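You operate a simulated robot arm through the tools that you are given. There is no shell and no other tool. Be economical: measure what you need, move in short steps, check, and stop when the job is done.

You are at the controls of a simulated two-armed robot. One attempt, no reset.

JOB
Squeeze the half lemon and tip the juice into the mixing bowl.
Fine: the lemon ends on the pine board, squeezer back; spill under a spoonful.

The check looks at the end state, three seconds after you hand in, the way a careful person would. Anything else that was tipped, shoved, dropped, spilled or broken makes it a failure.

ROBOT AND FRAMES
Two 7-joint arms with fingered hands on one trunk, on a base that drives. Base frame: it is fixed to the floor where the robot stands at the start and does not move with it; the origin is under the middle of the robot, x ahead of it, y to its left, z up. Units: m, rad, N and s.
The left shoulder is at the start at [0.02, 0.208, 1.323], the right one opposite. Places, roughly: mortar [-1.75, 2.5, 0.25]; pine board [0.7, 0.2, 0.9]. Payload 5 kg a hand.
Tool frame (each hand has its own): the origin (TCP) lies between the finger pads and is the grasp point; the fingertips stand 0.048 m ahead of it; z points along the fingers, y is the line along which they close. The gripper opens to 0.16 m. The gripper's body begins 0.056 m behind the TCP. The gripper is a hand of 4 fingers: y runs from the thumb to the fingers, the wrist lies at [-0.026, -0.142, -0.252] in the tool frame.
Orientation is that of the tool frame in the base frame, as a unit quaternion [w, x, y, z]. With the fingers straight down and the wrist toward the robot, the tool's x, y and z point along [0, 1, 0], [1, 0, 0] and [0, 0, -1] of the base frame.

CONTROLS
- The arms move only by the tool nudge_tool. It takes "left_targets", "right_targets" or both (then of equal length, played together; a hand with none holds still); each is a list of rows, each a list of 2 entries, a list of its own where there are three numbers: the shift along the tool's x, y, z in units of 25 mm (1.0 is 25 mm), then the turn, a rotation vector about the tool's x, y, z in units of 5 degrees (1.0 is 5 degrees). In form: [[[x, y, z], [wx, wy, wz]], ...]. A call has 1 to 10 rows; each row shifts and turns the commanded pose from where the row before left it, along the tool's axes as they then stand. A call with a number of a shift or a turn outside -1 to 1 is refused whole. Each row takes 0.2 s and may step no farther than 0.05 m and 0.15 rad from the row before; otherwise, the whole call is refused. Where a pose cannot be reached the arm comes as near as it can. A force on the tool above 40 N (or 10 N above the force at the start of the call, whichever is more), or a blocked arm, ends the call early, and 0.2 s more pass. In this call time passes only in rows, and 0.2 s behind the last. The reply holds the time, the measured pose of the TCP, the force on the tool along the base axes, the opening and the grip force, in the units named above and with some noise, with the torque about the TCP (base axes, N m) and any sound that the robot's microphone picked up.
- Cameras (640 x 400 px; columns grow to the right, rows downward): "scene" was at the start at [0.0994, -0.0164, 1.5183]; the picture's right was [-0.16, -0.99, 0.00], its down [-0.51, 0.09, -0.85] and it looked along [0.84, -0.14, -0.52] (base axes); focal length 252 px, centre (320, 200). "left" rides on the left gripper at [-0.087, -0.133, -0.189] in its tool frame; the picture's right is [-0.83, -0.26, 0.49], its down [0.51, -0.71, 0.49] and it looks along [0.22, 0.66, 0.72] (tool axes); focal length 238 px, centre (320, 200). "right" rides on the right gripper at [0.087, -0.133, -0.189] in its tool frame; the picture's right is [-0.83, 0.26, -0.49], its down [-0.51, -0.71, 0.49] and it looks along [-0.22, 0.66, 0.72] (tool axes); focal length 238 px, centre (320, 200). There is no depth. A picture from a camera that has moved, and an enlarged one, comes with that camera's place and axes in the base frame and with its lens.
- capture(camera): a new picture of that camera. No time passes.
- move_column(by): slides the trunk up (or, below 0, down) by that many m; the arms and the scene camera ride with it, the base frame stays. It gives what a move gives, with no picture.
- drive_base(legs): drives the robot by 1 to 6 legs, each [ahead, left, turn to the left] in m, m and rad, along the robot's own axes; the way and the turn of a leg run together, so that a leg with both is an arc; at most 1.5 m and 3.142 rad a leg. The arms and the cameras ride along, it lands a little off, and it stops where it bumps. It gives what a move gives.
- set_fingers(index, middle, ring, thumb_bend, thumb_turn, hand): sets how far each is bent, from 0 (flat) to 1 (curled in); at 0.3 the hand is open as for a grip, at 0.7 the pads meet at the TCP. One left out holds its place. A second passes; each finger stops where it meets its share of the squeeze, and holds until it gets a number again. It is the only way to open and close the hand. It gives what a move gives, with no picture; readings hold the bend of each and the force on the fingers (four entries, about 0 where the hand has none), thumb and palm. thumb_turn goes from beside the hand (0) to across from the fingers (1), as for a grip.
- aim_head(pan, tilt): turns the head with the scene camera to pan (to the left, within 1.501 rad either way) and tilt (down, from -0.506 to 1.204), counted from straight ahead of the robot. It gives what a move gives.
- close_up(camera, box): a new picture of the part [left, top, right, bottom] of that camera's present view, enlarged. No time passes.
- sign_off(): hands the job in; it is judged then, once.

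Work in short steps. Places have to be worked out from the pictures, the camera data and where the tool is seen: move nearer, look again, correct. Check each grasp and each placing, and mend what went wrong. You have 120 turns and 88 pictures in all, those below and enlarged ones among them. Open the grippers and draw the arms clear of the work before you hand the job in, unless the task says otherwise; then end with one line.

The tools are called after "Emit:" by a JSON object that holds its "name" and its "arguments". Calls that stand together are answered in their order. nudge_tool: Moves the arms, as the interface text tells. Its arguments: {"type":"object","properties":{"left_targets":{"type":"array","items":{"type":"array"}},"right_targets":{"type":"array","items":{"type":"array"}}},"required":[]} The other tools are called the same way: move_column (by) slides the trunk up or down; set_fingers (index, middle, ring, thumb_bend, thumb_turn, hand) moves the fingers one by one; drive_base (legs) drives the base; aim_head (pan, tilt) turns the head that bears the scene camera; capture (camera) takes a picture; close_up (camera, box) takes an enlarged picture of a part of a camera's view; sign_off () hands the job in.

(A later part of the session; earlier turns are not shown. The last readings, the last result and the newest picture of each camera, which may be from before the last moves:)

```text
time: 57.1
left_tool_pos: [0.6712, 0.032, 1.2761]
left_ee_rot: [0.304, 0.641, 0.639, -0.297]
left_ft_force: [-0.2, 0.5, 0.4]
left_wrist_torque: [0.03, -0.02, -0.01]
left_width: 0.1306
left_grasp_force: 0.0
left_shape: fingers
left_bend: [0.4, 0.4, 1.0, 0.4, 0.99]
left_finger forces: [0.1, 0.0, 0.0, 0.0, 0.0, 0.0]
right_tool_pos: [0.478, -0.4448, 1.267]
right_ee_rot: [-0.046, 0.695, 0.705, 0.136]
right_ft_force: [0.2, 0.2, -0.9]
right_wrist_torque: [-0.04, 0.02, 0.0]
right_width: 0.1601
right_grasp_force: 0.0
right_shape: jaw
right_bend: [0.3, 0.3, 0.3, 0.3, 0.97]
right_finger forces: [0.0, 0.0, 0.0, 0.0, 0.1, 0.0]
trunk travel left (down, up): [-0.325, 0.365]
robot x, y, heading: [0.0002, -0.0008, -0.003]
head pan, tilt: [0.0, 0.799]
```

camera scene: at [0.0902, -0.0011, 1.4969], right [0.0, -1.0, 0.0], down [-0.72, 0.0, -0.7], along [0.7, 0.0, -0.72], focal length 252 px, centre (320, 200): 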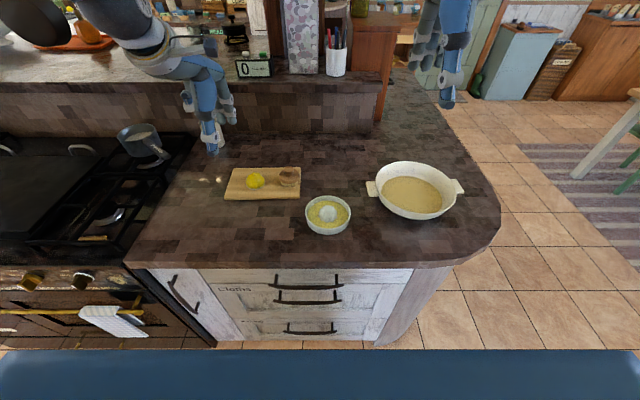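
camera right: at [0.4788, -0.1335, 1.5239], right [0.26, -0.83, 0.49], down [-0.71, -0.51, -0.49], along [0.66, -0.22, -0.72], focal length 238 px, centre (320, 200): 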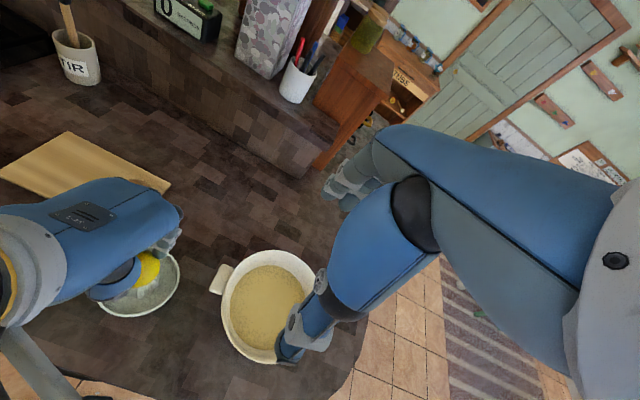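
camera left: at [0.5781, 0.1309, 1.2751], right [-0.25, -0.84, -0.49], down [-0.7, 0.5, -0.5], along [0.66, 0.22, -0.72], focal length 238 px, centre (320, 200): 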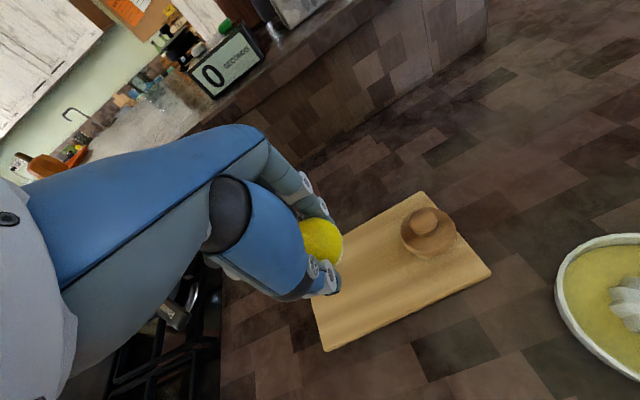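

Now I move the empty left hand to the pouring spot over the bowl (staying well above it) and complete the roll.

Emit:
{"name": "nudge_tool", "arguments": {"left_targets": [[[-0.24, -0.16, 1], [0, 0, 0]], [[-0.24, -0.16, 1], [0, 0, 0]], [[-0.24, -0.16, 1], [0, 0, 0]], [[-0.24, -0.16, 1], [0, 0, 0]], [[-0.24, -0.16, 1], [0, 0, 0]], [[-0.24, -0.16, 1], [0, 0, 0]], [[-0.24, -0.16, 1], [0, 0, 0]], [[-0.24, -0.16, 1], [0, 0, 0]], [[-0.24, -0.16, 1], [0, 0, 0]], [[-0.24, -0.16, 1], [0, 0, 0]]]}}

Emit:
{"name": "nudge_tool", "arguments": {"left_targets": [[[0, 0, 0.5], [0, -1, 0]], [[0, 0, 0.5], [0, -1, 0]], [[0, 0, 0], [0, -1, 0]], [[0, 0, 0], [0, -1, 0]], [[0, 0, 0], [0, -1, 0]], [[0, 0, 0], [0, -1, 0]], [[0, 0, 0], [0, -1, 0]], [[0, 0, 0], [0, -1, 0]], [[0, 0, 0], [0, -1, 0]], [[0, 0, 0], [0, -1, 0]]]}}

Emit:
{"name": "nudge_tool", "arguments": {"left_targets": [[[0, 0, 0], [0, -1, 0]], [[0, 0, 0], [0, -1, 0]], [[0, 0, 0], [0, -1, 0]], [[0, 0, 0], [0, -1, 0]]]}}

Emit:
{"name": "capture", "arguments": {"camera": "scene"}}

```text
time: 59.3
left_tool_pos: [0.6308, -0.1979, 1.1586]
left_ee_rot: [0.303, 0.642, 0.639, -0.296]
left_ft_force: [-0.1, -0.3, 0.4]
left_wrist_torque: [0.02, 0.03, -0.03]
left_width: 0.1308
left_grasp_force: 0.0
left_shape: fingers
left_bend: [0.4, 0.4, 1.0, 0.4, 0.99]
left_finger forces: [0.0, 0.0, 0.1, 0.0, 0.0, 0.0]
right_tool_pos: [0.4779, -0.4441, 1.267]
right_ee_rot: [-0.047, 0.694, 0.705, 0.136]
right_ft_force: [-0.9, -0.7, -1.2]
right_wrist_torque: [0.09, -0.01, 0.02]
right_width: 0.1602
right_grasp_force: 0.1
right_shape: jaw
right_bend: [0.3, 0.3, 0.3, 0.3, 0.97]
right_finger forces: [0.0, 0.0, 0.0, 0.0, 0.0, 0.0]
trunk travel left (down, up): [-0.325, 0.365]
robot x, y, heading: [0.0014, 0.0006, 0.0]
head pan, tilt: [0.0, 0.799]
```

```text
time: 61.5
left_tool_pos: [0.6318, -0.2162, 1.1458]
left_ee_rot: [0.546, 0.456, 0.451, -0.539]
left_ft_force: [0.2, -0.5, 1.9]
left_wrist_torque: [0.06, 0.03, -0.07]
left_width: 0.1307
left_grasp_force: 0.0
left_shape: fingers
left_bend: [0.4, 0.4, 1.0, 0.4, 0.99]
left_finger forces: [0.0, 0.0, 0.0, 0.1, 0.1, 0.0]
right_tool_pos: [0.4778, -0.4444, 1.2673]
right_ee_rot: [-0.046, 0.695, 0.705, 0.136]
right_ft_force: [0.4, -0.6, 0.5]
right_wrist_torque: [-0.01, 0.03, 0.05]
right_width: 0.1599
right_grasp_force: 0.1
right_shape: jaw
right_bend: [0.3, 0.3, 0.3, 0.3, 0.97]
right_finger forces: [0.1, 0.1, 0.0, 0.0, 0.1, 0.1]
trunk travel left (down, up): [-0.325, 0.365]
robot x, y, heading: [0.0018, -0.0046, -0.001]
head pan, tilt: [0.0, 0.799]
```

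```text
time: 62.5
left_tool_pos: [0.632, -0.218, 1.1444]
left_ee_rot: [0.615, 0.355, 0.35, -0.612]
left_ft_force: [-0.6, 0.6, -0.1]
left_wrist_torque: [0.06, -0.03, -0.05]
left_width: 0.1304
left_grasp_force: 0.2
left_shape: fingers
left_bend: [0.4, 0.4, 1.0, 0.4, 0.99]
left_finger forces: [0.1, 0.0, 0.0, 0.1, 0.1, 0.1]
right_tool_pos: [0.4778, -0.4442, 1.2669]
right_ee_rot: [-0.047, 0.695, 0.705, 0.135]
right_ft_force: [0.8, -0.8, 0.0]
right_wrist_torque: [0.05, -0.01, 0.03]
right_width: 0.1598
right_grasp_force: 0.1
right_shape: jaw
right_bend: [0.3, 0.3, 0.3, 0.3, 0.97]
right_finger forces: [0.0, 0.0, 0.0, 0.1, 0.0, 0.1]
trunk travel left (down, up): [-0.325, 0.365]
robot x, y, heading: [0.0014, -0.0, -0.002]
head pan, tilt: [0.0, 0.799]
```

```text
39 pictures are left
camera scene: at [0.0915, -0.0026, 1.4968], right [0.0, -1.0, 0.0], down [-0.72, 0.0, -0.7], along [0.7, 0.0, -0.72], focal length 252 px, centre (320, 200)
```

scene: 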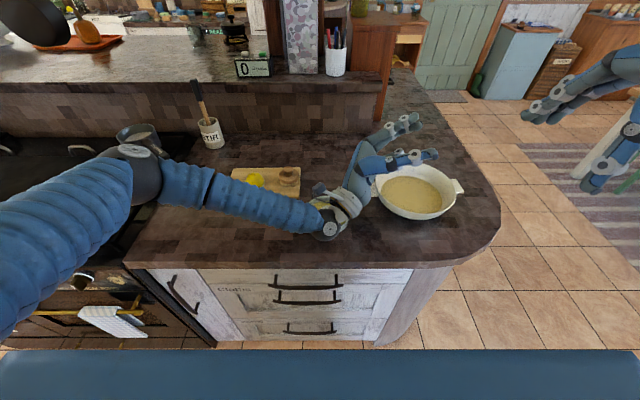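

The left arm reaches a full 120° roll here — it will do the pouring. I roll it back upright.

Emit:
{"name": "nudge_tool", "arguments": {"left_targets": [[[0, 0, 0], [0, 1, 0]], [[0, 0, 0], [0, 1, 0]], [[0, 0, 0], [0, 1, 0]], [[0, 0, 0], [0, 1, 0]], [[0, 0, 0], [0, 1, 0]], [[0, 0, 0], [0, 1, 0]], [[0, 0, 0], [0, 1, 0]], [[0, 0, 0], [0, 1, 0]], [[0, 0, 0], [0, 1, 0]], [[0, 0, 0], [0, 1, 0]]]}}

Emit:
{"name": "nudge_tool", "arguments": {"left_targets": [[[0, 0, 0], [0, 1, 0]], [[0, 0, 0], [0, 1, 0]], [[0, 0, 0], [0, 1, 0]], [[0, 0, 0], [0, 1, 0]], [[0, 0, 0], [0, 1, 0]], [[0, 0, 0], [0, 1, 0]], [[0, 0, 0], [0, 1, 0]], [[0, 0, 0], [0, 1, 0]], [[0, 0, 0], [0, 1, 0]], [[0, 0, 0], [0, 1, 0]]]}}

Emit:
{"name": "nudge_tool", "arguments": {"left_targets": [[[0, 0, 0], [0, 1, 0]], [[0, 0, 0], [0, 1, 0]], [[0, 0, 0], [0, 1, 0]], [[0, 0, 0], [0, 0.9, 0]], [[1, -0.3, 0], [0, 0, 0]], [[1, -0.3, 0], [0, 0, 0]], [[1, -0.3, 0], [0, 0, 0]], [[1, -0.3, 0], [0, 0, 0]], [[1, -0.3, 0], [0, 0, 0]], [[1, -0.3, 0], [0, 0, 0]]]}}

Emit:
{"name": "set_fingers", "arguments": {"hand": "left", "index": 0.2, "middle": 0.2, "ring": 0.2, "thumb_bend": 0.25}}

```text
time: 64.7
left_tool_pos: [0.6321, -0.2183, 1.1447]
left_ee_rot: [0.409, 0.581, 0.578, -0.402]
left_ft_force: [-0.1, -0.4, -0.3]
left_wrist_torque: [-0.05, -0.04, 0.1]
left_width: 0.1307
left_grasp_force: 0.0
left_shape: fingers
left_bend: [0.4, 0.4, 1.0, 0.4, 0.99]
left_finger forces: [0.0, 0.1, 0.0, 0.1, 0.1, 0.0]
right_tool_pos: [0.4777, -0.4443, 1.2671]
right_ee_rot: [-0.046, 0.694, 0.706, 0.136]
right_ft_force: [-0.4, -0.6, 0.2]
right_wrist_torque: [0.04, -0.08, -0.01]
right_width: 0.1597
right_grasp_force: 0.1
right_shape: jaw
right_bend: [0.3, 0.3, 0.3, 0.3, 0.97]
right_finger forces: [0.0, 0.0, 0.1, 0.0, 0.0, 0.0]
trunk travel left (down, up): [-0.325, 0.365]
robot x, y, heading: [0.0066, 0.0031, -0.003]
head pan, tilt: [0.0, 0.799]
```

```text
time: 66.9
left_tool_pos: [0.638, -0.2171, 1.1474]
left_ee_rot: [0.155, 0.693, 0.691, -0.135]
left_ft_force: [0.4, 0.1, 0.2]
left_wrist_torque: [0.04, -0.04, 0.07]
left_width: 0.1309
left_grasp_force: 0.0
left_shape: fingers
left_bend: [0.4, 0.4, 1.0, 0.4, 0.99]
left_finger forces: [0.0, 0.1, 0.0, 0.0, 0.1, 0.1]
left hand out of reach, approached as far as the arm can: row 10
right_tool_pos: [0.4782, -0.444, 1.2656]
right_ee_rot: [-0.045, 0.695, 0.705, 0.135]
right_ft_force: [-0.1, -0.4, -0.1]
right_wrist_torque: [0.02, -0.03, 0.01]
right_width: 0.16
right_grasp_force: 0.1
right_shape: jaw
right_bend: [0.3, 0.3, 0.3, 0.3, 0.97]
right_finger forces: [0.0, 0.0, 0.0, 0.0, 0.1, 0.1]
trunk travel left (down, up): [-0.325, 0.365]
robot x, y, heading: [0.0001, -0.0015, -0.001]
head pan, tilt: [0.0, 0.799]
```

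```text
time: 69.1
left_tool_pos: [0.593, -0.0691, 1.1368]
left_ee_rot: [0.039, 0.705, 0.708, -0.016]
left_ft_force: [-1.1, 1.4, 0.3]
left_wrist_torque: [-0.03, -0.03, -0.03]
left_width: 0.1305
left_grasp_force: 0.0
left_shape: fingers
left_bend: [0.4, 0.4, 1.0, 0.4, 0.99]
left_finger forces: [0.1, 0.0, 0.0, 0.0, 0.0, 0.0]
right_tool_pos: [0.4771, -0.4418, 1.2674]
right_ee_rot: [-0.045, 0.695, 0.705, 0.136]
right_ft_force: [0.1, 0.9, -0.5]
right_wrist_torque: [-0.08, 0.0, -0.05]
right_width: 0.16
right_grasp_force: 0.0
right_shape: jaw
right_bend: [0.3, 0.3, 0.3, 0.3, 0.97]
right_finger forces: [0.1, 0.0, 0.0, 0.1, 0.0, 0.0]
trunk travel left (down, up): [-0.325, 0.365]
robot x, y, heading: [-0.0002, 0.0027, -0.003]
head pan, tilt: [0.0, 0.799]
```

```text
time: 70.1
left_tool_pos: [0.5938, -0.0695, 1.1359]
left_ee_rot: [0.037, 0.705, 0.708, -0.016]
left_ft_force: [-0.4, -0.6, -1.1]
left_wrist_torque: [0.02, 0.02, 0.0]
left_width: 0.1998
left_grasp_force: 0.0
left_shape: fingers
left_bend: [0.2, 0.2, 0.2, 0.25, 0.97]
left_finger forces: [0.0, 0.0, 0.1, 0.0, 0.0, 0.0]
right_tool_pos: [0.4784, -0.4449, 1.2665]
right_ee_rot: [-0.046, 0.694, 0.705, 0.136]
right_ft_force: [-0.2, -0.3, 0.1]
right_wrist_torque: [0.05, -0.01, -0.01]
right_width: 0.16
right_grasp_force: 0.0
right_shape: jaw
right_bend: [0.3, 0.3, 0.3, 0.3, 0.97]
right_finger forces: [0.0, 0.1, 0.0, 0.0, 0.1, 0.1]
trunk travel left (down, up): [-0.325, 0.365]
robot x, y, heading: [-0.0025, 0.0025, 0.003]
head pan, tilt: [0.0, 0.799]
```

Upright the left hand barely reaches the bowl side, so I shift the base 0.18 m to the right first; hands are well above everything.

Emit:
{"name": "drive_base", "arguments": {"legs": [[0, -0.18, 0]]}}

Emit:
{"name": "capture", "arguments": {"camera": "scene"}}

Emit:
{"name": "capture", "arguments": {"camera": "left"}}

```text
time: 71.6
left_tool_pos: [0.5942, -0.2497, 1.1357]
left_ee_rot: [0.036, 0.704, 0.709, -0.015]
left_ft_force: [-1.1, -1.5, -0.2]
left_wrist_torque: [0.12, -0.03, 0.0]
left_width: 0.1996
left_grasp_force: 0.2
left_shape: fingers
left_bend: [0.2, 0.2, 0.2, 0.25, 0.97]
left_finger forces: [0.0, 0.0, 0.0, 0.0, 0.0, 0.0]
right_tool_pos: [0.4783, -0.6237, 1.2642]
right_ee_rot: [-0.046, 0.695, 0.704, 0.136]
right_ft_force: [0.0, -1.2, -0.7]
right_wrist_torque: [0.14, 0.02, 0.03]
right_width: 0.16
right_grasp_force: 0.0
right_shape: jaw
right_bend: [0.3, 0.3, 0.3, 0.3, 0.97]
right_finger forces: [0.1, 0.0, 0.0, 0.0, 0.2, 0.0]
trunk travel left (down, up): [-0.325, 0.365]
robot x, y, heading: [-0.0004, -0.1803, 0.001]
head pan, tilt: [0.0, 0.799]
```

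```text
38 pictures are left
camera scene: at [0.0914, -0.182, 1.4968], right [0.0, -1.0, 0.0], down [-0.72, 0.0, -0.7], along [0.7, 0.0, -0.72], focal length 252 px, centre (320, 200)
```

scene: 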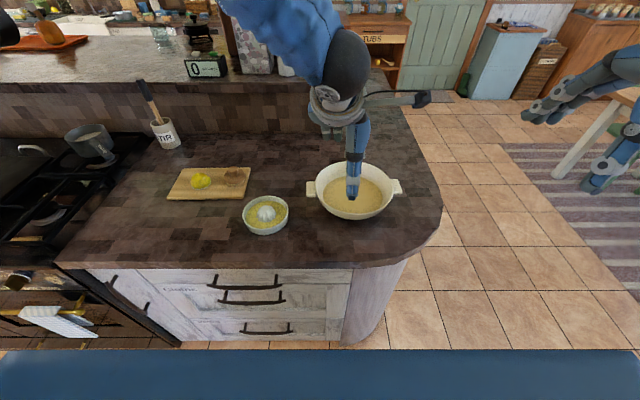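

```text
37 pictures are left
camera left: at [0.4539, -0.3218, 1.3256], right [-0.24, -0.87, -0.43], down [-0.7, 0.46, -0.55], along [0.68, 0.17, -0.72], focal length 238 px, centre (320, 200)
```

left: 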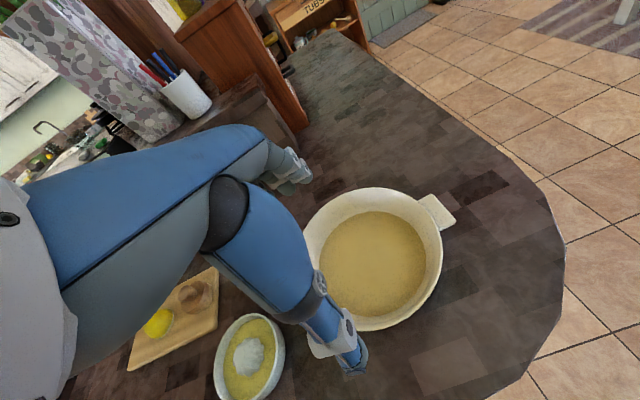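

Refined: dish centre ≈(0.568, −0.028), bowl centre ≈(0.632, −0.287) radius ≈0.117. I move the left hand above the dish and level the tool.

Emit:
{"name": "nudge_tool", "arguments": {"left_targets": [[[0, 0, 0], [0.34, 0.86, 0]], [[0.99, -0.116, 0.1], [0, 0, 0]], [[0.99, -0.116, 0.1], [0, 0, 0]], [[0.99, -0.116, 0.1], [0, 0, 0]], [[0.99, -0.116, 0.1], [0, 0, 0]], [[0.99, -0.116, 0.1], [0, 0, 0]], [[0.99, -0.116, 0.1], [0, 0, 0]], [[0.99, -0.116, 0.1], [0, 0, 0]], [[0.99, -0.116, 0.1], [0, 0, 0]], [[0.99, -0.116, 0.1], [0, 0, 0]]]}}

Emit:
{"name": "close_up", "arguments": {"camera": "scene", "box": [190, 140, 350, 250]}}

Emit:
{"name": "close_up", "arguments": {"camera": "left", "box": [200, 140, 520, 390]}}

```text
time: 73.8
left_tool_pos: [0.565, -0.0235, 1.1135]
left_ee_rot: [0.001, 0.706, 0.708, 0.001]
left_ft_force: [-0.2, -0.3, -0.5]
left_wrist_torque: [-0.05, -0.02, 0.04]
left_width: 0.1996
left_grasp_force: 0.0
left_shape: fingers
left_bend: [0.2, 0.2, 0.2, 0.25, 0.97]
left_finger forces: [0.0, 0.1, 0.1, 0.0, 0.0, 0.0]
right_tool_pos: [0.4779, -0.6213, 1.2661]
right_ee_rot: [-0.046, 0.695, 0.705, 0.135]
right_ft_force: [0.2, 0.2, 0.0]
right_wrist_torque: [0.0, -0.02, 0.0]
right_width: 0.16
right_grasp_force: 0.1
right_shape: jaw
right_bend: [0.3, 0.3, 0.3, 0.3, 0.97]
right_finger forces: [0.0, 0.0, 0.0, 0.1, 0.0, 0.0]
trunk travel left (down, up): [-0.325, 0.365]
robot x, y, heading: [-0.0008, -0.1768, 0.004]
head pan, tilt: [0.0, 0.799]
```

```text
3.64 times, centred on (270, 195) of scene
camera zoom: at [0.091, -0.1796, 1.4968], right [0.0, -1.0, 0.0], down [-0.72, 0.0, -0.7], along [0.7, 0.0, -0.72], focal length 918 px, centre (502, 218)
```

zoom: 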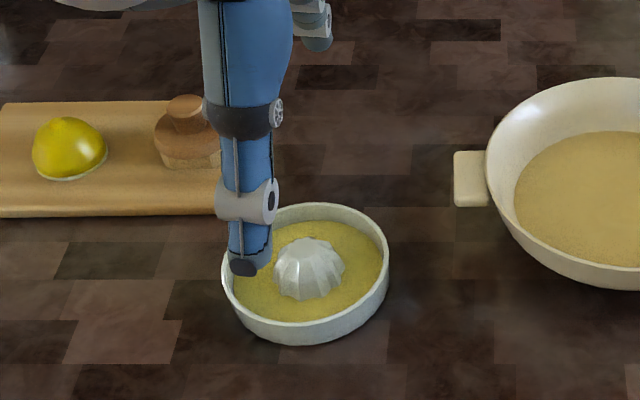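

```text
1.60 times, centred on (360, 265) of left
camera zoom: at [0.4313, -0.111, 1.3016], right [-0.25, -0.84, -0.49], down [-0.71, 0.5, -0.49], along [0.66, 0.22, -0.72], focal length 381 px, centre (256, 96)
```

zoom: 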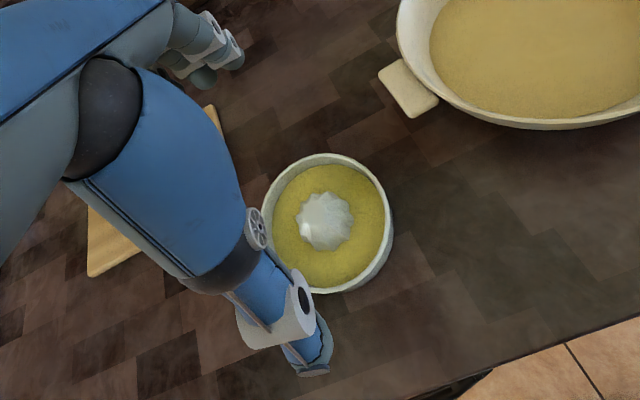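

Dish centre ≈(0.571, −0.025), rim diameter ≈0.135. Fingers are opened to 0.20; I descend straddling it to TCP z≈0.99 and look.

Emit:
{"name": "nudge_tool", "arguments": {"left_targets": [[[0, 0.24, 0.9], [0, 0, 0]], [[0, 0, 0.9], [0, 0, 0]], [[0, 0, 0.9], [0, 0, 0]], [[0, 0, 0.9], [0, 0, 0]], [[0, 0, 0.7], [0, 0, 0]], [[0, 0, 0.6], [0, 0, 0]]]}}

Emit:
{"name": "close_up", "arguments": {"camera": "scene", "box": [190, 140, 350, 250]}}

Emit:
{"name": "close_up", "arguments": {"camera": "left", "box": [200, 140, 520, 390]}}

```text
time: 75.2
left_tool_pos: [0.5747, -0.0262, 0.9882]
left_ee_rot: [0.001, 0.706, 0.708, 0.001]
left_ft_force: [0.3, 0.5, -0.3]
left_wrist_torque: [0.04, 0.05, -0.03]
left_width: 0.1999
left_grasp_force: 0.1
left_shape: fingers
left_bend: [0.2, 0.2, 0.2, 0.25, 0.97]
left_finger forces: [0.1, 0.0, 0.1, 0.1, 0.0, 0.1]
right_tool_pos: [0.4778, -0.6232, 1.2662]
right_ee_rot: [-0.047, 0.695, 0.705, 0.136]
right_ft_force: [-0.5, -0.9, -0.6]
right_wrist_torque: [0.04, 0.04, 0.03]
right_width: 0.1598
right_grasp_force: 0.0
right_shape: jaw
right_bend: [0.3, 0.3, 0.3, 0.3, 0.97]
right_finger forces: [0.0, 0.0, 0.0, 0.1, 0.0, 0.0]
trunk travel left (down, up): [-0.325, 0.365]
robot x, y, heading: [-0.0002, -0.1807, -0.0]
head pan, tilt: [0.0, 0.799]
```

```text
3.64 times, centred on (270, 195) of scene
camera zoom: at [0.0917, -0.1807, 1.4968], right [0.0, -1.0, 0.0], down [-0.72, 0.0, -0.7], along [0.7, 0.0, -0.72], focal length 918 px, centre (502, 218)
```

zoom: 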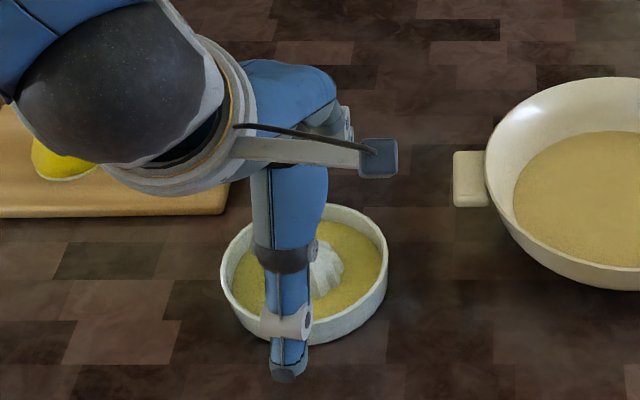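

```text
1.60 times, centred on (360, 265) of left
camera zoom: at [0.4394, -0.1135, 1.1775], right [-0.25, -0.84, -0.49], down [-0.71, 0.5, -0.49], along [0.66, 0.22, -0.72], focal length 381 px, centre (256, 96)
```

zoom: 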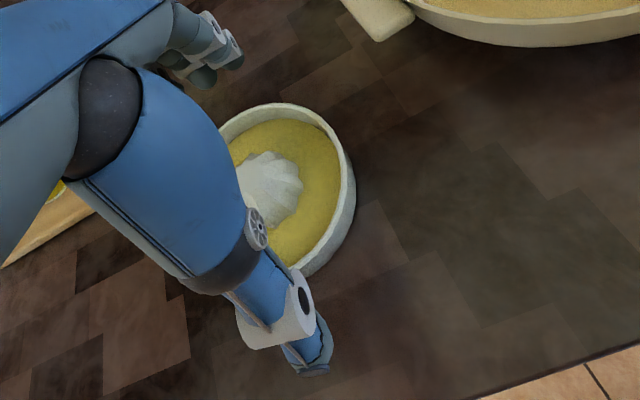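

Thumb is outside the near rim and the fingers beyond the far rim, centred in y. I go down to z≈0.978 and close gently on the wall.

Emit:
{"name": "nudge_tool", "arguments": {"left_targets": [[[0, 0, 0.2], [0, 0, 0]], [[0, 0, 0.2], [0, 0, 0]]]}}

Emit:
{"name": "set_fingers", "arguments": {"hand": "left", "index": 0.34, "middle": 0.34, "ring": 0.34, "thumb_bend": 0.36}}

Emit:
{"name": "close_up", "arguments": {"camera": "scene", "box": [190, 140, 350, 250]}}

Emit:
{"name": "close_up", "arguments": {"camera": "left", "box": [200, 140, 520, 390]}}

```text
time: 75.8
left_tool_pos: [0.5719, -0.0244, 0.9784]
left_ee_rot: [0.0, 0.706, 0.708, 0.0]
left_ft_force: [-0.8, 0.0, 0.3]
left_wrist_torque: [-0.02, -0.01, 0.01]
left_width: 0.1997
left_grasp_force: 0.1
left_shape: fingers
left_bend: [0.2, 0.2, 0.2, 0.25, 0.97]
left_finger forces: [0.0, 0.0, 0.0, 0.1, 0.0, 0.0]
right_tool_pos: [0.4785, -0.6221, 1.2663]
right_ee_rot: [-0.046, 0.695, 0.705, 0.135]
right_ft_force: [0.2, 0.3, 0.5]
right_wrist_torque: [-0.01, -0.05, 0.02]
right_width: 0.16
right_grasp_force: 0.0
right_shape: jaw
right_bend: [0.3, 0.3, 0.3, 0.3, 0.97]
right_finger forces: [0.0, 0.0, 0.0, 0.0, 0.0, 0.0]
trunk travel left (down, up): [-0.325, 0.365]
robot x, y, heading: [-0.0008, -0.179, -0.0]
head pan, tilt: [0.0, 0.799]
```

```text
time: 76.8
left_tool_pos: [0.5733, -0.0246, 0.9804]
left_ee_rot: [0.0, 0.706, 0.709, 0.0]
left_ft_force: [0.2, 0.6, -0.5]
left_wrist_torque: [-0.02, 0.0, 0.0]
left_width: 0.1513
left_grasp_force: 0.1
left_shape: fingers
left_bend: [0.34, 0.34, 0.34, 0.36, 0.98]
left_finger forces: [0.0, 0.0, 0.0, 0.1, 0.1, 0.1]
right_tool_pos: [0.4784, -0.6224, 1.2667]
right_ee_rot: [-0.046, 0.695, 0.705, 0.135]
right_ft_force: [-0.3, -0.3, -1.0]
right_wrist_torque: [-0.01, 0.01, 0.0]
right_width: 0.16
right_grasp_force: 0.1
right_shape: jaw
right_bend: [0.3, 0.3, 0.3, 0.3, 0.97]
right_finger forces: [0.0, 0.1, 0.0, 0.1, 0.0, 0.1]
trunk travel left (down, up): [-0.325, 0.365]
robot x, y, heading: [0.0024, -0.1769, -0.004]
head pan, tilt: [0.0, 0.799]
```

```text
3.64 times, centred on (270, 195) of scene
camera zoom: at [0.0913, -0.1804, 1.4968], right [0.0, -1.0, 0.0], down [-0.72, 0.0, -0.7], along [0.7, 0.0, -0.72], focal length 918 px, centre (502, 218)
```

zoom: 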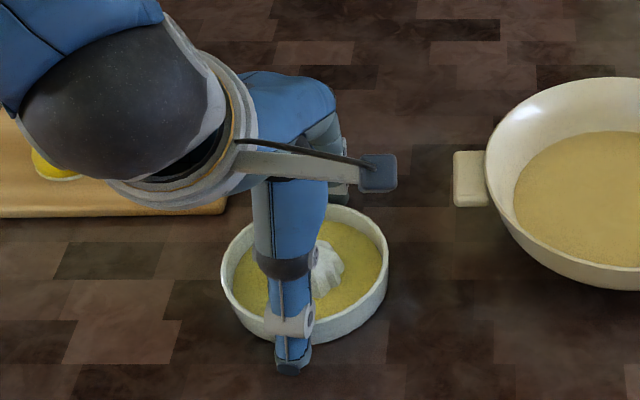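

```text
1.60 times, centred on (360, 265) of left
camera zoom: at [0.4386, -0.112, 1.1678], right [-0.25, -0.84, -0.49], down [-0.71, 0.5, -0.49], along [0.66, 0.22, -0.72], focal length 381 px, centre (256, 96)
```

zoom: 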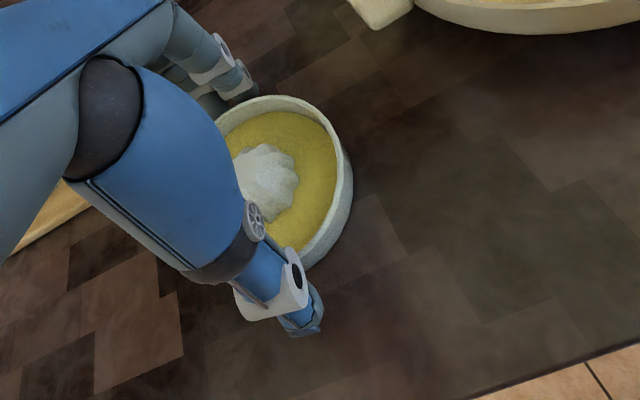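

Good straddle with a small gap left. I close a bit further until both sides bear.

Emit:
{"name": "set_fingers", "arguments": {"hand": "left", "index": 0.44, "middle": 0.44, "ring": 0.44, "thumb_bend": 0.44}}

Emit:
{"name": "close_up", "arguments": {"camera": "scene", "box": [190, 140, 350, 250]}}

```text
time: 77.8
left_tool_pos: [0.5734, -0.0257, 0.9804]
left_ee_rot: [0.001, 0.705, 0.709, 0.001]
left_ft_force: [3.9, 0.9, 2.2]
left_wrist_torque: [0.04, -0.33, -0.01]
left_width: 0.1352
left_grasp_force: 9.7
left_shape: fingers
left_bend: [0.39, 0.42, 0.44, 0.4, 0.99]
left_finger forces: [7.9, 3.2, 0.0, 0.0, 8.4, 0.1]
right_tool_pos: [0.4773, -0.6222, 1.2677]
right_ee_rot: [-0.046, 0.694, 0.705, 0.136]
right_ft_force: [0.3, 0.8, -0.6]
right_wrist_torque: [0.0, 0.0, 0.03]
right_width: 0.16
right_grasp_force: 0.0
right_shape: jaw
right_bend: [0.3, 0.3, 0.3, 0.3, 0.97]
right_finger forces: [0.0, 0.0, 0.1, 0.1, 0.0, 0.1]
trunk travel left (down, up): [-0.325, 0.365]
robot x, y, heading: [-0.0047, -0.175, 0.002]
head pan, tilt: [0.0, 0.799]
```

```text
3.64 times, centred on (270, 195) of scene
camera zoom: at [0.0915, -0.1804, 1.4968], right [0.0, -1.0, 0.0], down [-0.72, 0.0, -0.7], along [0.7, 0.0, -0.72], focal length 918 px, centre (502, 218)
```

zoom: 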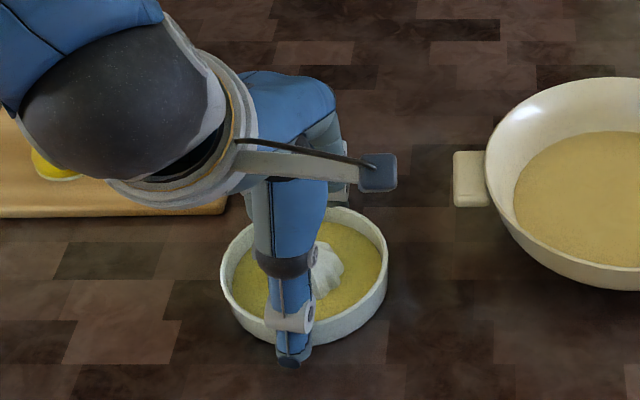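

Index, middle and thumb bear on the wall. I tighten the grip.

Emit:
{"name": "set_fingers", "arguments": {"hand": "left", "index": 0.6, "middle": 0.6, "ring": 0.6, "thumb_bend": 0.6}}

Emit:
{"name": "close_up", "arguments": {"camera": "left", "box": [200, 140, 520, 390]}}

```text
time: 78.8
left_tool_pos: [0.5717, -0.0258, 0.9803]
left_ee_rot: [0.0, 0.705, 0.709, 0.0]
left_ft_force: [3.9, -0.7, 5.3]
left_wrist_torque: [0.01, -0.22, 0.11]
left_width: 0.1333
left_grasp_force: 24.3
left_shape: fingers
left_bend: [0.39, 0.44, 0.5, 0.41, 0.99]
left_finger forces: [8.9, 6.9, 6.9, 0.0, 25.1, 0.1]
right_tool_pos: [0.4774, -0.6214, 1.2662]
right_ee_rot: [-0.046, 0.695, 0.704, 0.136]
right_ft_force: [-0.2, 0.2, -0.2]
right_wrist_torque: [0.03, 0.01, -0.04]
right_width: 0.1597
right_grasp_force: 0.0
right_shape: jaw
right_bend: [0.3, 0.3, 0.3, 0.3, 0.97]
right_finger forces: [0.0, 0.0, 0.0, 0.0, 0.0, 0.1]
trunk travel left (down, up): [-0.325, 0.365]
robot x, y, heading: [0.001, -0.1794, 0.002]
head pan, tilt: [0.0, 0.799]
```

```text
1.60 times, centred on (360, 265) of left
camera zoom: at [0.4387, -0.1121, 1.1679], right [-0.25, -0.84, -0.49], down [-0.71, 0.5, -0.49], along [0.66, 0.22, -0.72], focal length 381 px, centre (256, 96)
```

zoom: 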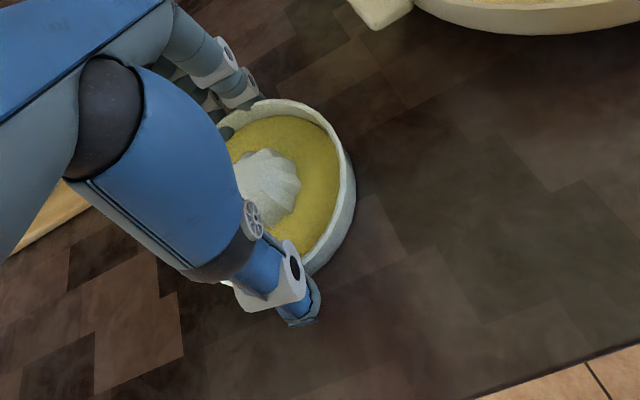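

All three fingers and the thumb hold it (25 N). I lift slowly by 2 cm and check it stays level.

Emit:
{"name": "nudge_tool", "arguments": {"left_targets": [[[0, 0, -0.2], [0, 0, 0]], [[0, 0, -0.3], [0, 0, 0]], [[0, 0, -0.3], [0, 0, 0]]]}}

Emit:
{"name": "close_up", "arguments": {"camera": "scene", "box": [190, 140, 350, 250]}}

Emit:
{"name": "close_up", "arguments": {"camera": "left", "box": [200, 140, 520, 390]}}

```text
time: 79.6
left_tool_pos: [0.5719, -0.0246, 0.9994]
left_ee_rot: [0.0, 0.706, 0.709, 0.0]
left_ft_force: [0.0, -0.9, -6.4]
left_wrist_torque: [-0.02, -0.05, -0.02]
left_width: 0.1327
left_grasp_force: 23.3
left_shape: fingers
left_bend: [0.4, 0.45, 0.5, 0.41, 0.99]
left_finger forces: [7.8, 7.1, 7.2, 0.0, 24.7, 0.0]
right_tool_pos: [0.4779, -0.6213, 1.2671]
right_ee_rot: [-0.046, 0.695, 0.705, 0.136]
right_ft_force: [-0.2, 0.6, -0.3]
right_wrist_torque: [0.01, -0.03, 0.0]
right_width: 0.1601
right_grasp_force: 0.0
right_shape: jaw
right_bend: [0.3, 0.3, 0.3, 0.3, 0.97]
right_finger forces: [0.1, 0.0, 0.0, 0.0, 0.1, 0.0]
trunk travel left (down, up): [-0.325, 0.365]
robot x, y, heading: [-0.0016, -0.1781, 0.002]
head pan, tilt: [0.0, 0.799]
```

```text
3.64 times, centred on (270, 195) of scene
camera zoom: at [0.0915, -0.1805, 1.4968], right [0.0, -1.0, 0.0], down [-0.72, 0.0, -0.7], along [0.7, 0.0, -0.72], focal length 918 px, centre (502, 218)
```

zoom: 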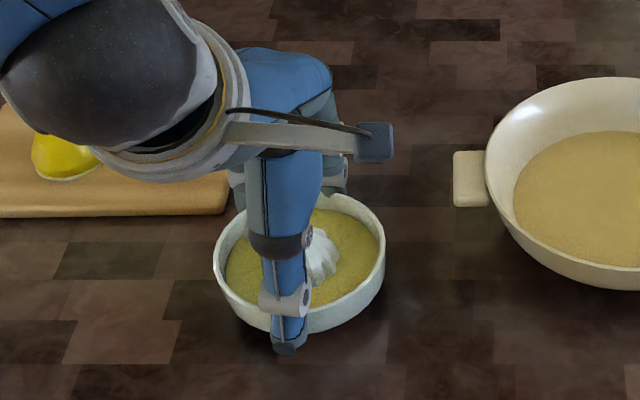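

```text
1.60 times, centred on (360, 265) of left
camera zoom: at [0.4384, -0.1121, 1.1885], right [-0.26, -0.84, -0.49], down [-0.71, 0.5, -0.49], along [0.65, 0.22, -0.72], focal length 381 px, centre (256, 96)
```

zoom: 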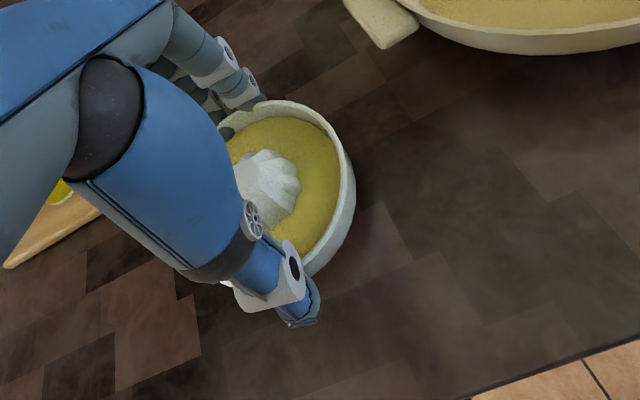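

Dish lifted level (≈6.4 N). I raise it smoothly to z≈1.13.

Emit:
{"name": "nudge_tool", "arguments": {"left_targets": [[[0, 0, -0.3], [0, 0, 0]], [[0, 0, -0.5], [0, 0, 0]], [[0, 0, -0.7], [0, 0, 0]], [[0, 0, -0.8], [0, 0, 0]], [[0, 0, -0.8], [0, 0, 0]], [[0, 0, -0.8], [0, 0, 0]], [[0, 0, -0.7], [0, 0, 0]], [[0, 0, -0.5], [0, 0, 0]], [[0, 0, -0.3], [0, 0, 0]]]}}

Emit:
{"name": "nudge_tool", "arguments": {"left_targets": [[[-0.4, 0.1, 0], [0, 0, 0]], [[-0.7, 0.17, 0], [0, 0, 0]], [[-0.95, 0.23, 0], [0, 0, 0]], [[-1, 0.24, 0], [0, 0, 0]], [[-1, 0.24, 0], [0, 0, 0]], [[-1, 0.24, 0], [0, 0, 0]], [[-1, 0.24, 0], [0, 0, 0]], [[-1, 0.24, 0], [0, 0, 0]], [[-1, 0.24, 0], [0, 0, 0]], [[-0.8, 0.19, 0], [0, 0, 0]]]}}

Emit:
{"name": "nudge_tool", "arguments": {"left_targets": [[[-0.5, 0.12, 0], [0, 0, 0]], [[-0.3, 0.08, 0], [0, 0, 0]]]}}

Emit:
{"name": "capture", "arguments": {"camera": "scene"}}

Emit:
{"name": "capture", "arguments": {"camera": "left"}}

```text
time: 81.6
left_tool_pos: [0.5732, -0.0251, 1.1354]
left_ee_rot: [-0.001, 0.705, 0.709, 0.0]
left_ft_force: [-1.0, 0.2, -7.0]
left_wrist_torque: [0.0, -0.05, 0.0]
left_width: 0.1328
left_grasp_force: 23.1
left_shape: fingers
left_bend: [0.4, 0.45, 0.5, 0.41, 0.99]
left_finger forces: [8.1, 7.2, 7.1, 0.1, 24.2, 0.0]
right_tool_pos: [0.4771, -0.621, 1.2673]
right_ee_rot: [-0.045, 0.695, 0.705, 0.136]
right_ft_force: [-0.2, 0.3, -0.5]
right_wrist_torque: [0.01, -0.02, 0.0]
right_width: 0.1596
right_grasp_force: 0.2
right_shape: jaw
right_bend: [0.3, 0.3, 0.3, 0.3, 0.97]
right_finger forces: [0.0, 0.0, 0.1, 0.0, 0.0, 0.1]
trunk travel left (down, up): [-0.325, 0.365]
robot x, y, heading: [-0.0016, -0.1771, -0.003]
head pan, tilt: [0.0, 0.799]
```

```text
time: 83.8
left_tool_pos: [0.6241, -0.2224, 1.1357]
left_ee_rot: [-0.001, 0.706, 0.709, 0.002]
left_ft_force: [-0.3, 0.2, -8.1]
left_wrist_torque: [0.05, 0.03, 0.02]
left_width: 0.1323
left_grasp_force: 24.2
left_shape: fingers
left_bend: [0.4, 0.45, 0.5, 0.41, 0.99]
left_finger forces: [8.7, 7.3, 8.1, 0.0, 23.5, 0.0]
left hand out of reach, approached as far as the arm can: row 5, 6, 7
right_tool_pos: [0.4789, -0.624, 1.2655]
right_ee_rot: [-0.046, 0.695, 0.705, 0.137]
right_ft_force: [-0.4, -1.0, -0.4]
right_wrist_torque: [0.11, 0.05, 0.05]
right_width: 0.1601
right_grasp_force: 0.0
right_shape: jaw
right_bend: [0.3, 0.3, 0.3, 0.3, 0.97]
right_finger forces: [0.0, 0.0, 0.1, 0.1, 0.0, 0.0]
trunk travel left (down, up): [-0.325, 0.365]
robot x, y, heading: [0.0007, -0.1759, -0.003]
head pan, tilt: [0.0, 0.799]
```

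```text
time: 84.4
left_tool_pos: [0.6273, -0.2402, 1.1362]
left_ee_rot: [0.0, 0.706, 0.709, 0.001]
left_ft_force: [-0.5, -0.1, -6.5]
left_wrist_torque: [-0.03, -0.08, 0.02]
left_width: 0.1324
left_grasp_force: 24.0
left_shape: fingers
left_bend: [0.4, 0.45, 0.5, 0.41, 0.99]
left_finger forces: [8.7, 7.3, 7.9, 0.0, 23.4, 0.0]
right_tool_pos: [0.4774, -0.6225, 1.2672]
right_ee_rot: [-0.046, 0.695, 0.705, 0.135]
right_ft_force: [-0.6, 0.2, -0.3]
right_wrist_torque: [0.0, 0.0, -0.06]
right_width: 0.1599
right_grasp_force: 0.0
right_shape: jaw
right_bend: [0.3, 0.3, 0.3, 0.3, 0.97]
right_finger forces: [0.0, 0.1, 0.0, 0.1, 0.1, 0.0]
trunk travel left (down, up): [-0.325, 0.365]
robot x, y, heading: [-0.0016, -0.1788, 0.003]
head pan, tilt: [0.0, 0.799]
```

```text
26 pictures are left
camera scene: at [0.0913, -0.1804, 1.4968], right [0.0, -1.0, 0.0], down [-0.72, 0.0, -0.7], along [0.7, 0.0, -0.72], focal length 252 px, centre (320, 200)
```

scene: 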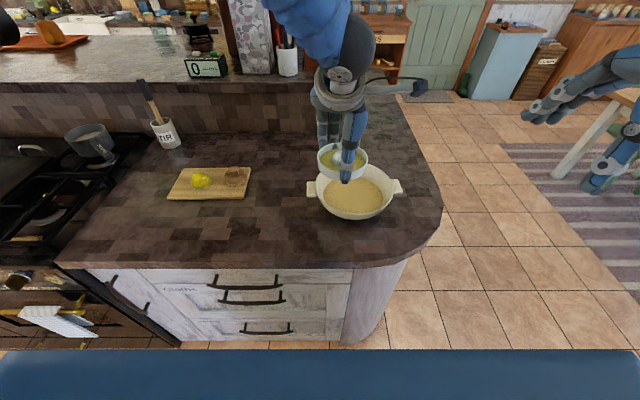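

```text
25 pictures are left
camera left: at [0.4939, -0.327, 1.3255], right [-0.25, -0.84, -0.49], down [-0.71, 0.5, -0.49], along [0.66, 0.22, -0.72], focal length 238 px, centre (320, 200)
```

left: 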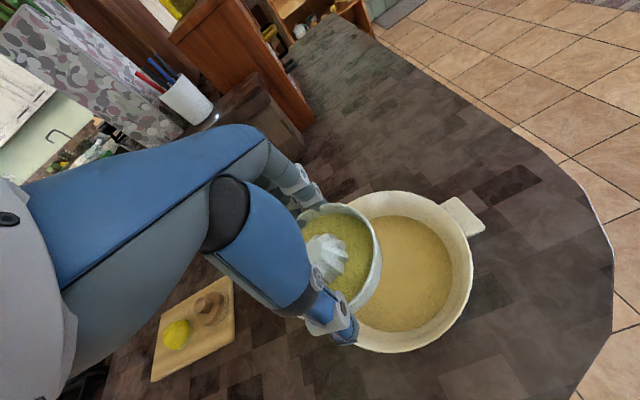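

Spill-free so far; TCP is 4 cm short of the wanted y. I move 4 cm more to the right so the pouring lip lies well inside the bowl.

Emit:
{"name": "nudge_tool", "arguments": {"left_targets": [[[-0.5, 0, 0], [0, 0, 0]], [[-0.7, 0, 0.2], [0, 0, 0]], [[-0.5, 0, 0.2], [0, 0, 0]]]}}

Emit:
{"name": "nudge_tool", "arguments": {"left_targets": [[[0, 0, 0], [0, -1, 0]], [[0, 0, 0], [0, -1, 0]], [[0, 0, 0], [0, -1, 0]]]}}

Emit:
{"name": "close_up", "arguments": {"camera": "scene", "box": [280, 110, 440, 230]}}

```text
time: 85.2
left_tool_pos: [0.6278, -0.2817, 1.1263]
left_ee_rot: [-0.001, 0.705, 0.709, 0.0]
left_ft_force: [0.8, -0.9, -7.4]
left_wrist_torque: [-0.02, 0.05, 0.03]
left_width: 0.1322
left_grasp_force: 23.8
left_shape: fingers
left_bend: [0.4, 0.45, 0.5, 0.41, 0.99]
left_finger forces: [8.8, 7.3, 7.9, 0.0, 23.3, 0.0]
right_tool_pos: [0.4795, -0.6223, 1.2659]
right_ee_rot: [-0.046, 0.695, 0.705, 0.137]
right_ft_force: [-0.1, -0.1, 0.0]
right_wrist_torque: [0.05, 0.02, 0.02]
right_width: 0.1597
right_grasp_force: 0.1
right_shape: jaw
right_bend: [0.3, 0.3, 0.3, 0.3, 0.97]
right_finger forces: [0.0, 0.1, 0.1, 0.1, 0.0, 0.0]
trunk travel left (down, up): [-0.325, 0.365]
robot x, y, heading: [-0.0004, -0.1825, -0.001]
head pan, tilt: [0.0, 0.799]
```

```text
time: 86.0
left_tool_pos: [0.6279, -0.2821, 1.1258]
left_ee_rot: [0.094, 0.7, 0.702, -0.093]
left_ft_force: [0.4, 0.8, -7.6]
left_wrist_torque: [-0.01, -0.02, -0.03]
left_width: 0.1327
left_grasp_force: 23.6
left_shape: fingers
left_bend: [0.4, 0.45, 0.5, 0.41, 1.0]
left_finger forces: [8.5, 7.4, 8.6, 0.0, 22.8, 0.1]
right_tool_pos: [0.479, -0.6216, 1.2669]
right_ee_rot: [-0.046, 0.695, 0.705, 0.136]
right_ft_force: [0.7, 1.6, -0.6]
right_wrist_torque: [-0.09, 0.06, -0.02]
right_width: 0.1597
right_grasp_force: 0.0
right_shape: jaw
right_bend: [0.3, 0.3, 0.3, 0.3, 0.97]
right_finger forces: [0.0, 0.0, 0.1, 0.1, 0.0, 0.1]
trunk travel left (down, up): [-0.325, 0.365]
robot x, y, heading: [-0.0035, -0.1774, 0.003]
head pan, tilt: [0.0, 0.799]
```

```text
3.33 times, centred on (360, 170) of scene
camera zoom: at [0.0922, -0.1794, 1.4967], right [0.0, -1.0, 0.0], down [-0.72, 0.0, -0.7], along [0.7, 0.0, -0.72], focal length 841 px, centre (187, 300)
```

zoom: 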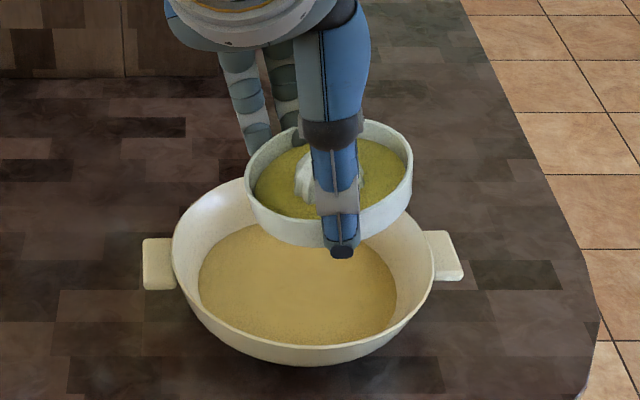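

The dish is tilted 15° with its lip well inside the bowl. I keep tilting slowly.

Emit:
{"name": "nudge_tool", "arguments": {"left_targets": [[[0, 0, 0], [0, -0.5, 0]], [[0, 0, 0], [0, -0.5, 0]], [[0, 0, 0], [0, -0.5, 0]], [[0, 0, 0], [0, -0.5, 0]], [[0, 0, 0], [0, -0.5, 0]], [[0, 0, 0], [0, -0.5, 0]], [[0, 0, 0], [0, -0.5, 0]], [[0, 0, 0], [0, -0.5, 0]], [[0, 0, 0], [0, -0.5, 0]], [[0, 0, 0], [0, -0.5, 0]]]}}

Emit:
{"name": "close_up", "arguments": {"camera": "scene", "box": [280, 110, 440, 230]}}

```text
time: 88.2
left_tool_pos: [0.6284, -0.2814, 1.1257]
left_ee_rot: [0.242, 0.663, 0.666, -0.242]
left_ft_force: [0.2, -0.1, -7.4]
left_wrist_torque: [0.22, -0.01, -0.02]
left_width: 0.1325
left_grasp_force: 24.3
left_shape: fingers
left_bend: [0.4, 0.45, 0.5, 0.41, 1.0]
left_finger forces: [8.1, 7.9, 9.8, 0.1, 23.0, 0.1]
right_tool_pos: [0.4782, -0.6214, 1.266]
right_ee_rot: [-0.046, 0.694, 0.705, 0.135]
right_ft_force: [0.9, 1.1, 0.1]
right_wrist_torque: [-0.02, -0.02, -0.05]
right_width: 0.1601
right_grasp_force: 0.0
right_shape: jaw
right_bend: [0.3, 0.3, 0.3, 0.3, 0.97]
right_finger forces: [0.0, 0.1, 0.1, 0.0, 0.1, 0.0]
trunk travel left (down, up): [-0.325, 0.365]
robot x, y, heading: [-0.0014, -0.1801, 0.003]
head pan, tilt: [0.0, 0.799]
```

```text
3.33 times, centred on (360, 170) of scene
camera zoom: at [0.092, -0.1799, 1.4967], right [0.0, -1.0, 0.0], down [-0.72, 0.0, -0.7], along [0.7, 0.0, -0.72], focal length 841 px, centre (187, 300)
```

zoom: 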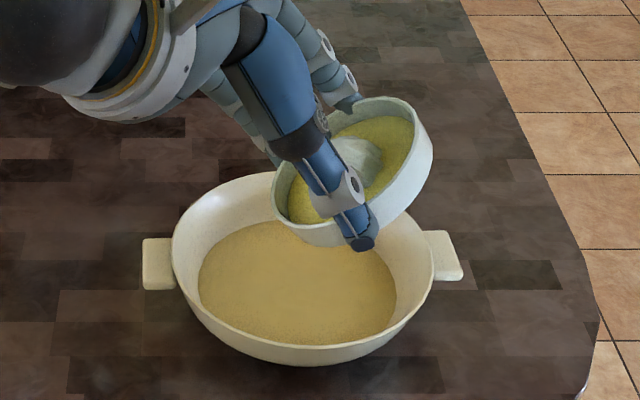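

At 40° the grip holds and the lip stays over the bowl. Continue tilting.

Emit:
{"name": "nudge_tool", "arguments": {"left_targets": [[[0, 0, 0], [0, -0.5, 0]], [[0, 0, 0], [0, -0.5, 0]], [[0, 0, 0], [0, -0.5, 0]], [[0, 0, 0], [0, -0.5, 0]], [[0, 0, 0], [0, -0.5, 0]], [[0, 0, 0], [0, -0.5, 0]], [[0, 0, 0], [0, -0.5, 0]], [[0, 0, 0], [0, -0.5, 0]], [[0, 0, 0], [0, -0.5, 0]], [[0, 0, 0], [0, -0.5, 0]]]}}

Emit:
{"name": "close_up", "arguments": {"camera": "scene", "box": [280, 110, 440, 230]}}

```text
time: 90.4
left_tool_pos: [0.6284, -0.281, 1.1281]
left_ee_rot: [0.382, 0.595, 0.598, -0.379]
left_ft_force: [0.0, 0.0, -6.8]
left_wrist_torque: [0.35, 0.0, 0.0]
left_width: 0.1323
left_grasp_force: 25.1
left_shape: fingers
left_bend: [0.4, 0.45, 0.5, 0.41, 1.0]
left_finger forces: [8.0, 8.2, 10.4, 0.0, 23.6, 0.0]
right_tool_pos: [0.4792, -0.6218, 1.2668]
right_ee_rot: [-0.046, 0.695, 0.705, 0.136]
right_ft_force: [0.4, 0.2, -0.4]
right_wrist_torque: [-0.01, -0.01, 0.0]
right_width: 0.1602
right_grasp_force: 0.0
right_shape: jaw
right_bend: [0.3, 0.3, 0.3, 0.3, 0.97]
right_finger forces: [0.0, 0.0, 0.0, 0.0, 0.0, 0.0]
trunk travel left (down, up): [-0.325, 0.365]
robot x, y, heading: [-0.0004, -0.1761, 0.0]
head pan, tilt: [0.0, 0.799]
```

```text
3.33 times, centred on (360, 170) of scene
camera zoom: at [0.092, -0.18, 1.4967], right [0.0, -1.0, 0.0], down [-0.72, 0.0, -0.7], along [0.7, 0.0, -0.72], focal length 841 px, centre (187, 300)
```

zoom: 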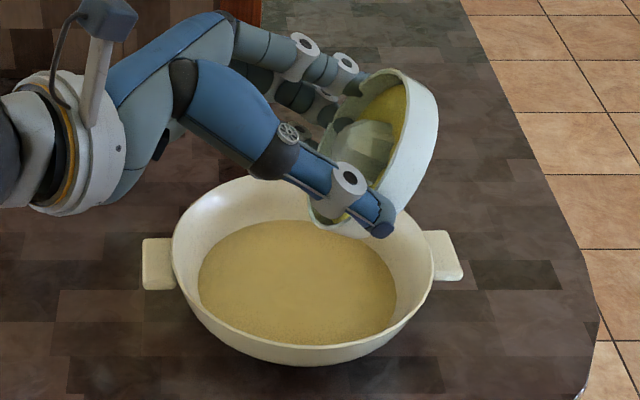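

At 65°; force is starting to drop as juice goes. I continue to about 115°.

Emit:
{"name": "nudge_tool", "arguments": {"left_targets": [[[0, 0, 0], [0, -0.5, 0]], [[0, 0, 0], [0, -0.5, 0]], [[0, 0, 0], [0, -0.5, 0]], [[0, 0, 0], [0, -0.5, 0]], [[0, 0, 0], [0, -0.5, 0]], [[0, 0, 0], [0, -0.5, 0]], [[0, 0, 0], [0, -0.5, 0]], [[0, 0, 0], [0, -0.5, 0]], [[0, 0, 0], [0, -0.5, 0]], [[0, 0, 0], [0, -0.5, 0]]]}}

Emit:
{"name": "nudge_tool", "arguments": {"left_targets": [[[0, 0, 0], [0, -0.5, 0]], [[0, 0, 0], [0, -0.5, 0]], [[0, 0, 0], [0, -0.5, 0]], [[0, 0, 0], [0, -0.5, 0]], [[0, 0, 0], [0, -0.5, 0]], [[0, 0, 0], [0, -0.5, 0]], [[0, 0, 0], [0, -0.5, 0]], [[0, 0, 0], [0, -0.5, 0]]]}}

Emit:
{"name": "close_up", "arguments": {"camera": "scene", "box": [280, 110, 440, 230]}}

```text
time: 92.6
left_tool_pos: [0.6279, -0.2821, 1.1262]
left_ee_rot: [0.501, 0.499, 0.501, -0.5]
left_ft_force: [0.2, -0.2, -6.8]
left_wrist_torque: [0.39, -0.02, -0.01]
left_width: 0.1324
left_grasp_force: 26.0
left_shape: fingers
left_bend: [0.4, 0.45, 0.5, 0.41, 1.0]
left_finger forces: [8.2, 8.4, 10.8, 0.0, 23.7, 0.1]
right_tool_pos: [0.4779, -0.6221, 1.2658]
right_ee_rot: [-0.047, 0.695, 0.705, 0.135]
right_ft_force: [0.4, -0.9, 0.2]
right_wrist_torque: [0.04, 0.0, 0.02]
right_width: 0.1602
right_grasp_force: 0.1
right_shape: jaw
right_bend: [0.3, 0.3, 0.3, 0.3, 0.97]
right_finger forces: [0.1, 0.0, 0.0, 0.0, 0.0, 0.0]
trunk travel left (down, up): [-0.325, 0.365]
robot x, y, heading: [-0.0005, -0.1766, -0.001]
head pan, tilt: [0.0, 0.799]
```

```text
time: 94.4
left_tool_pos: [0.6288, -0.281, 1.1266]
left_ee_rot: [0.58, 0.405, 0.407, -0.578]
left_ft_force: [0.5, 0.1, -6.1]
left_wrist_torque: [0.35, 0.01, -0.01]
left_width: 0.1323
left_grasp_force: 25.3
left_shape: fingers
left_bend: [0.4, 0.45, 0.5, 0.41, 1.0]
left_finger forces: [8.3, 8.4, 10.6, 0.0, 23.6, 0.0]
right_tool_pos: [0.4778, -0.6218, 1.2648]
right_ee_rot: [-0.046, 0.694, 0.705, 0.136]
right_ft_force: [-0.4, 0.5, 0.3]
right_wrist_torque: [0.0, 0.0, 0.03]
right_width: 0.1598
right_grasp_force: 0.2
right_shape: jaw
right_bend: [0.3, 0.3, 0.3, 0.3, 0.97]
right_finger forces: [0.0, 0.0, 0.0, 0.0, 0.1, 0.0]
trunk travel left (down, up): [-0.325, 0.365]
robot x, y, heading: [0.0014, -0.1773, -0.002]
head pan, tilt: [0.0, 0.799]
```

```text
3.33 times, centred on (360, 170) of scene
camera zoom: at [0.092, -0.1805, 1.4967], right [0.0, -1.0, 0.0], down [-0.72, 0.0, -0.7], along [0.7, 0.0, -0.72], focal length 841 px, centre (187, 300)
```

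zoom: 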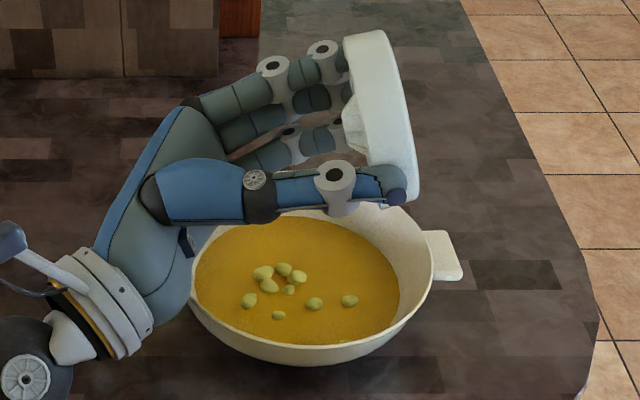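

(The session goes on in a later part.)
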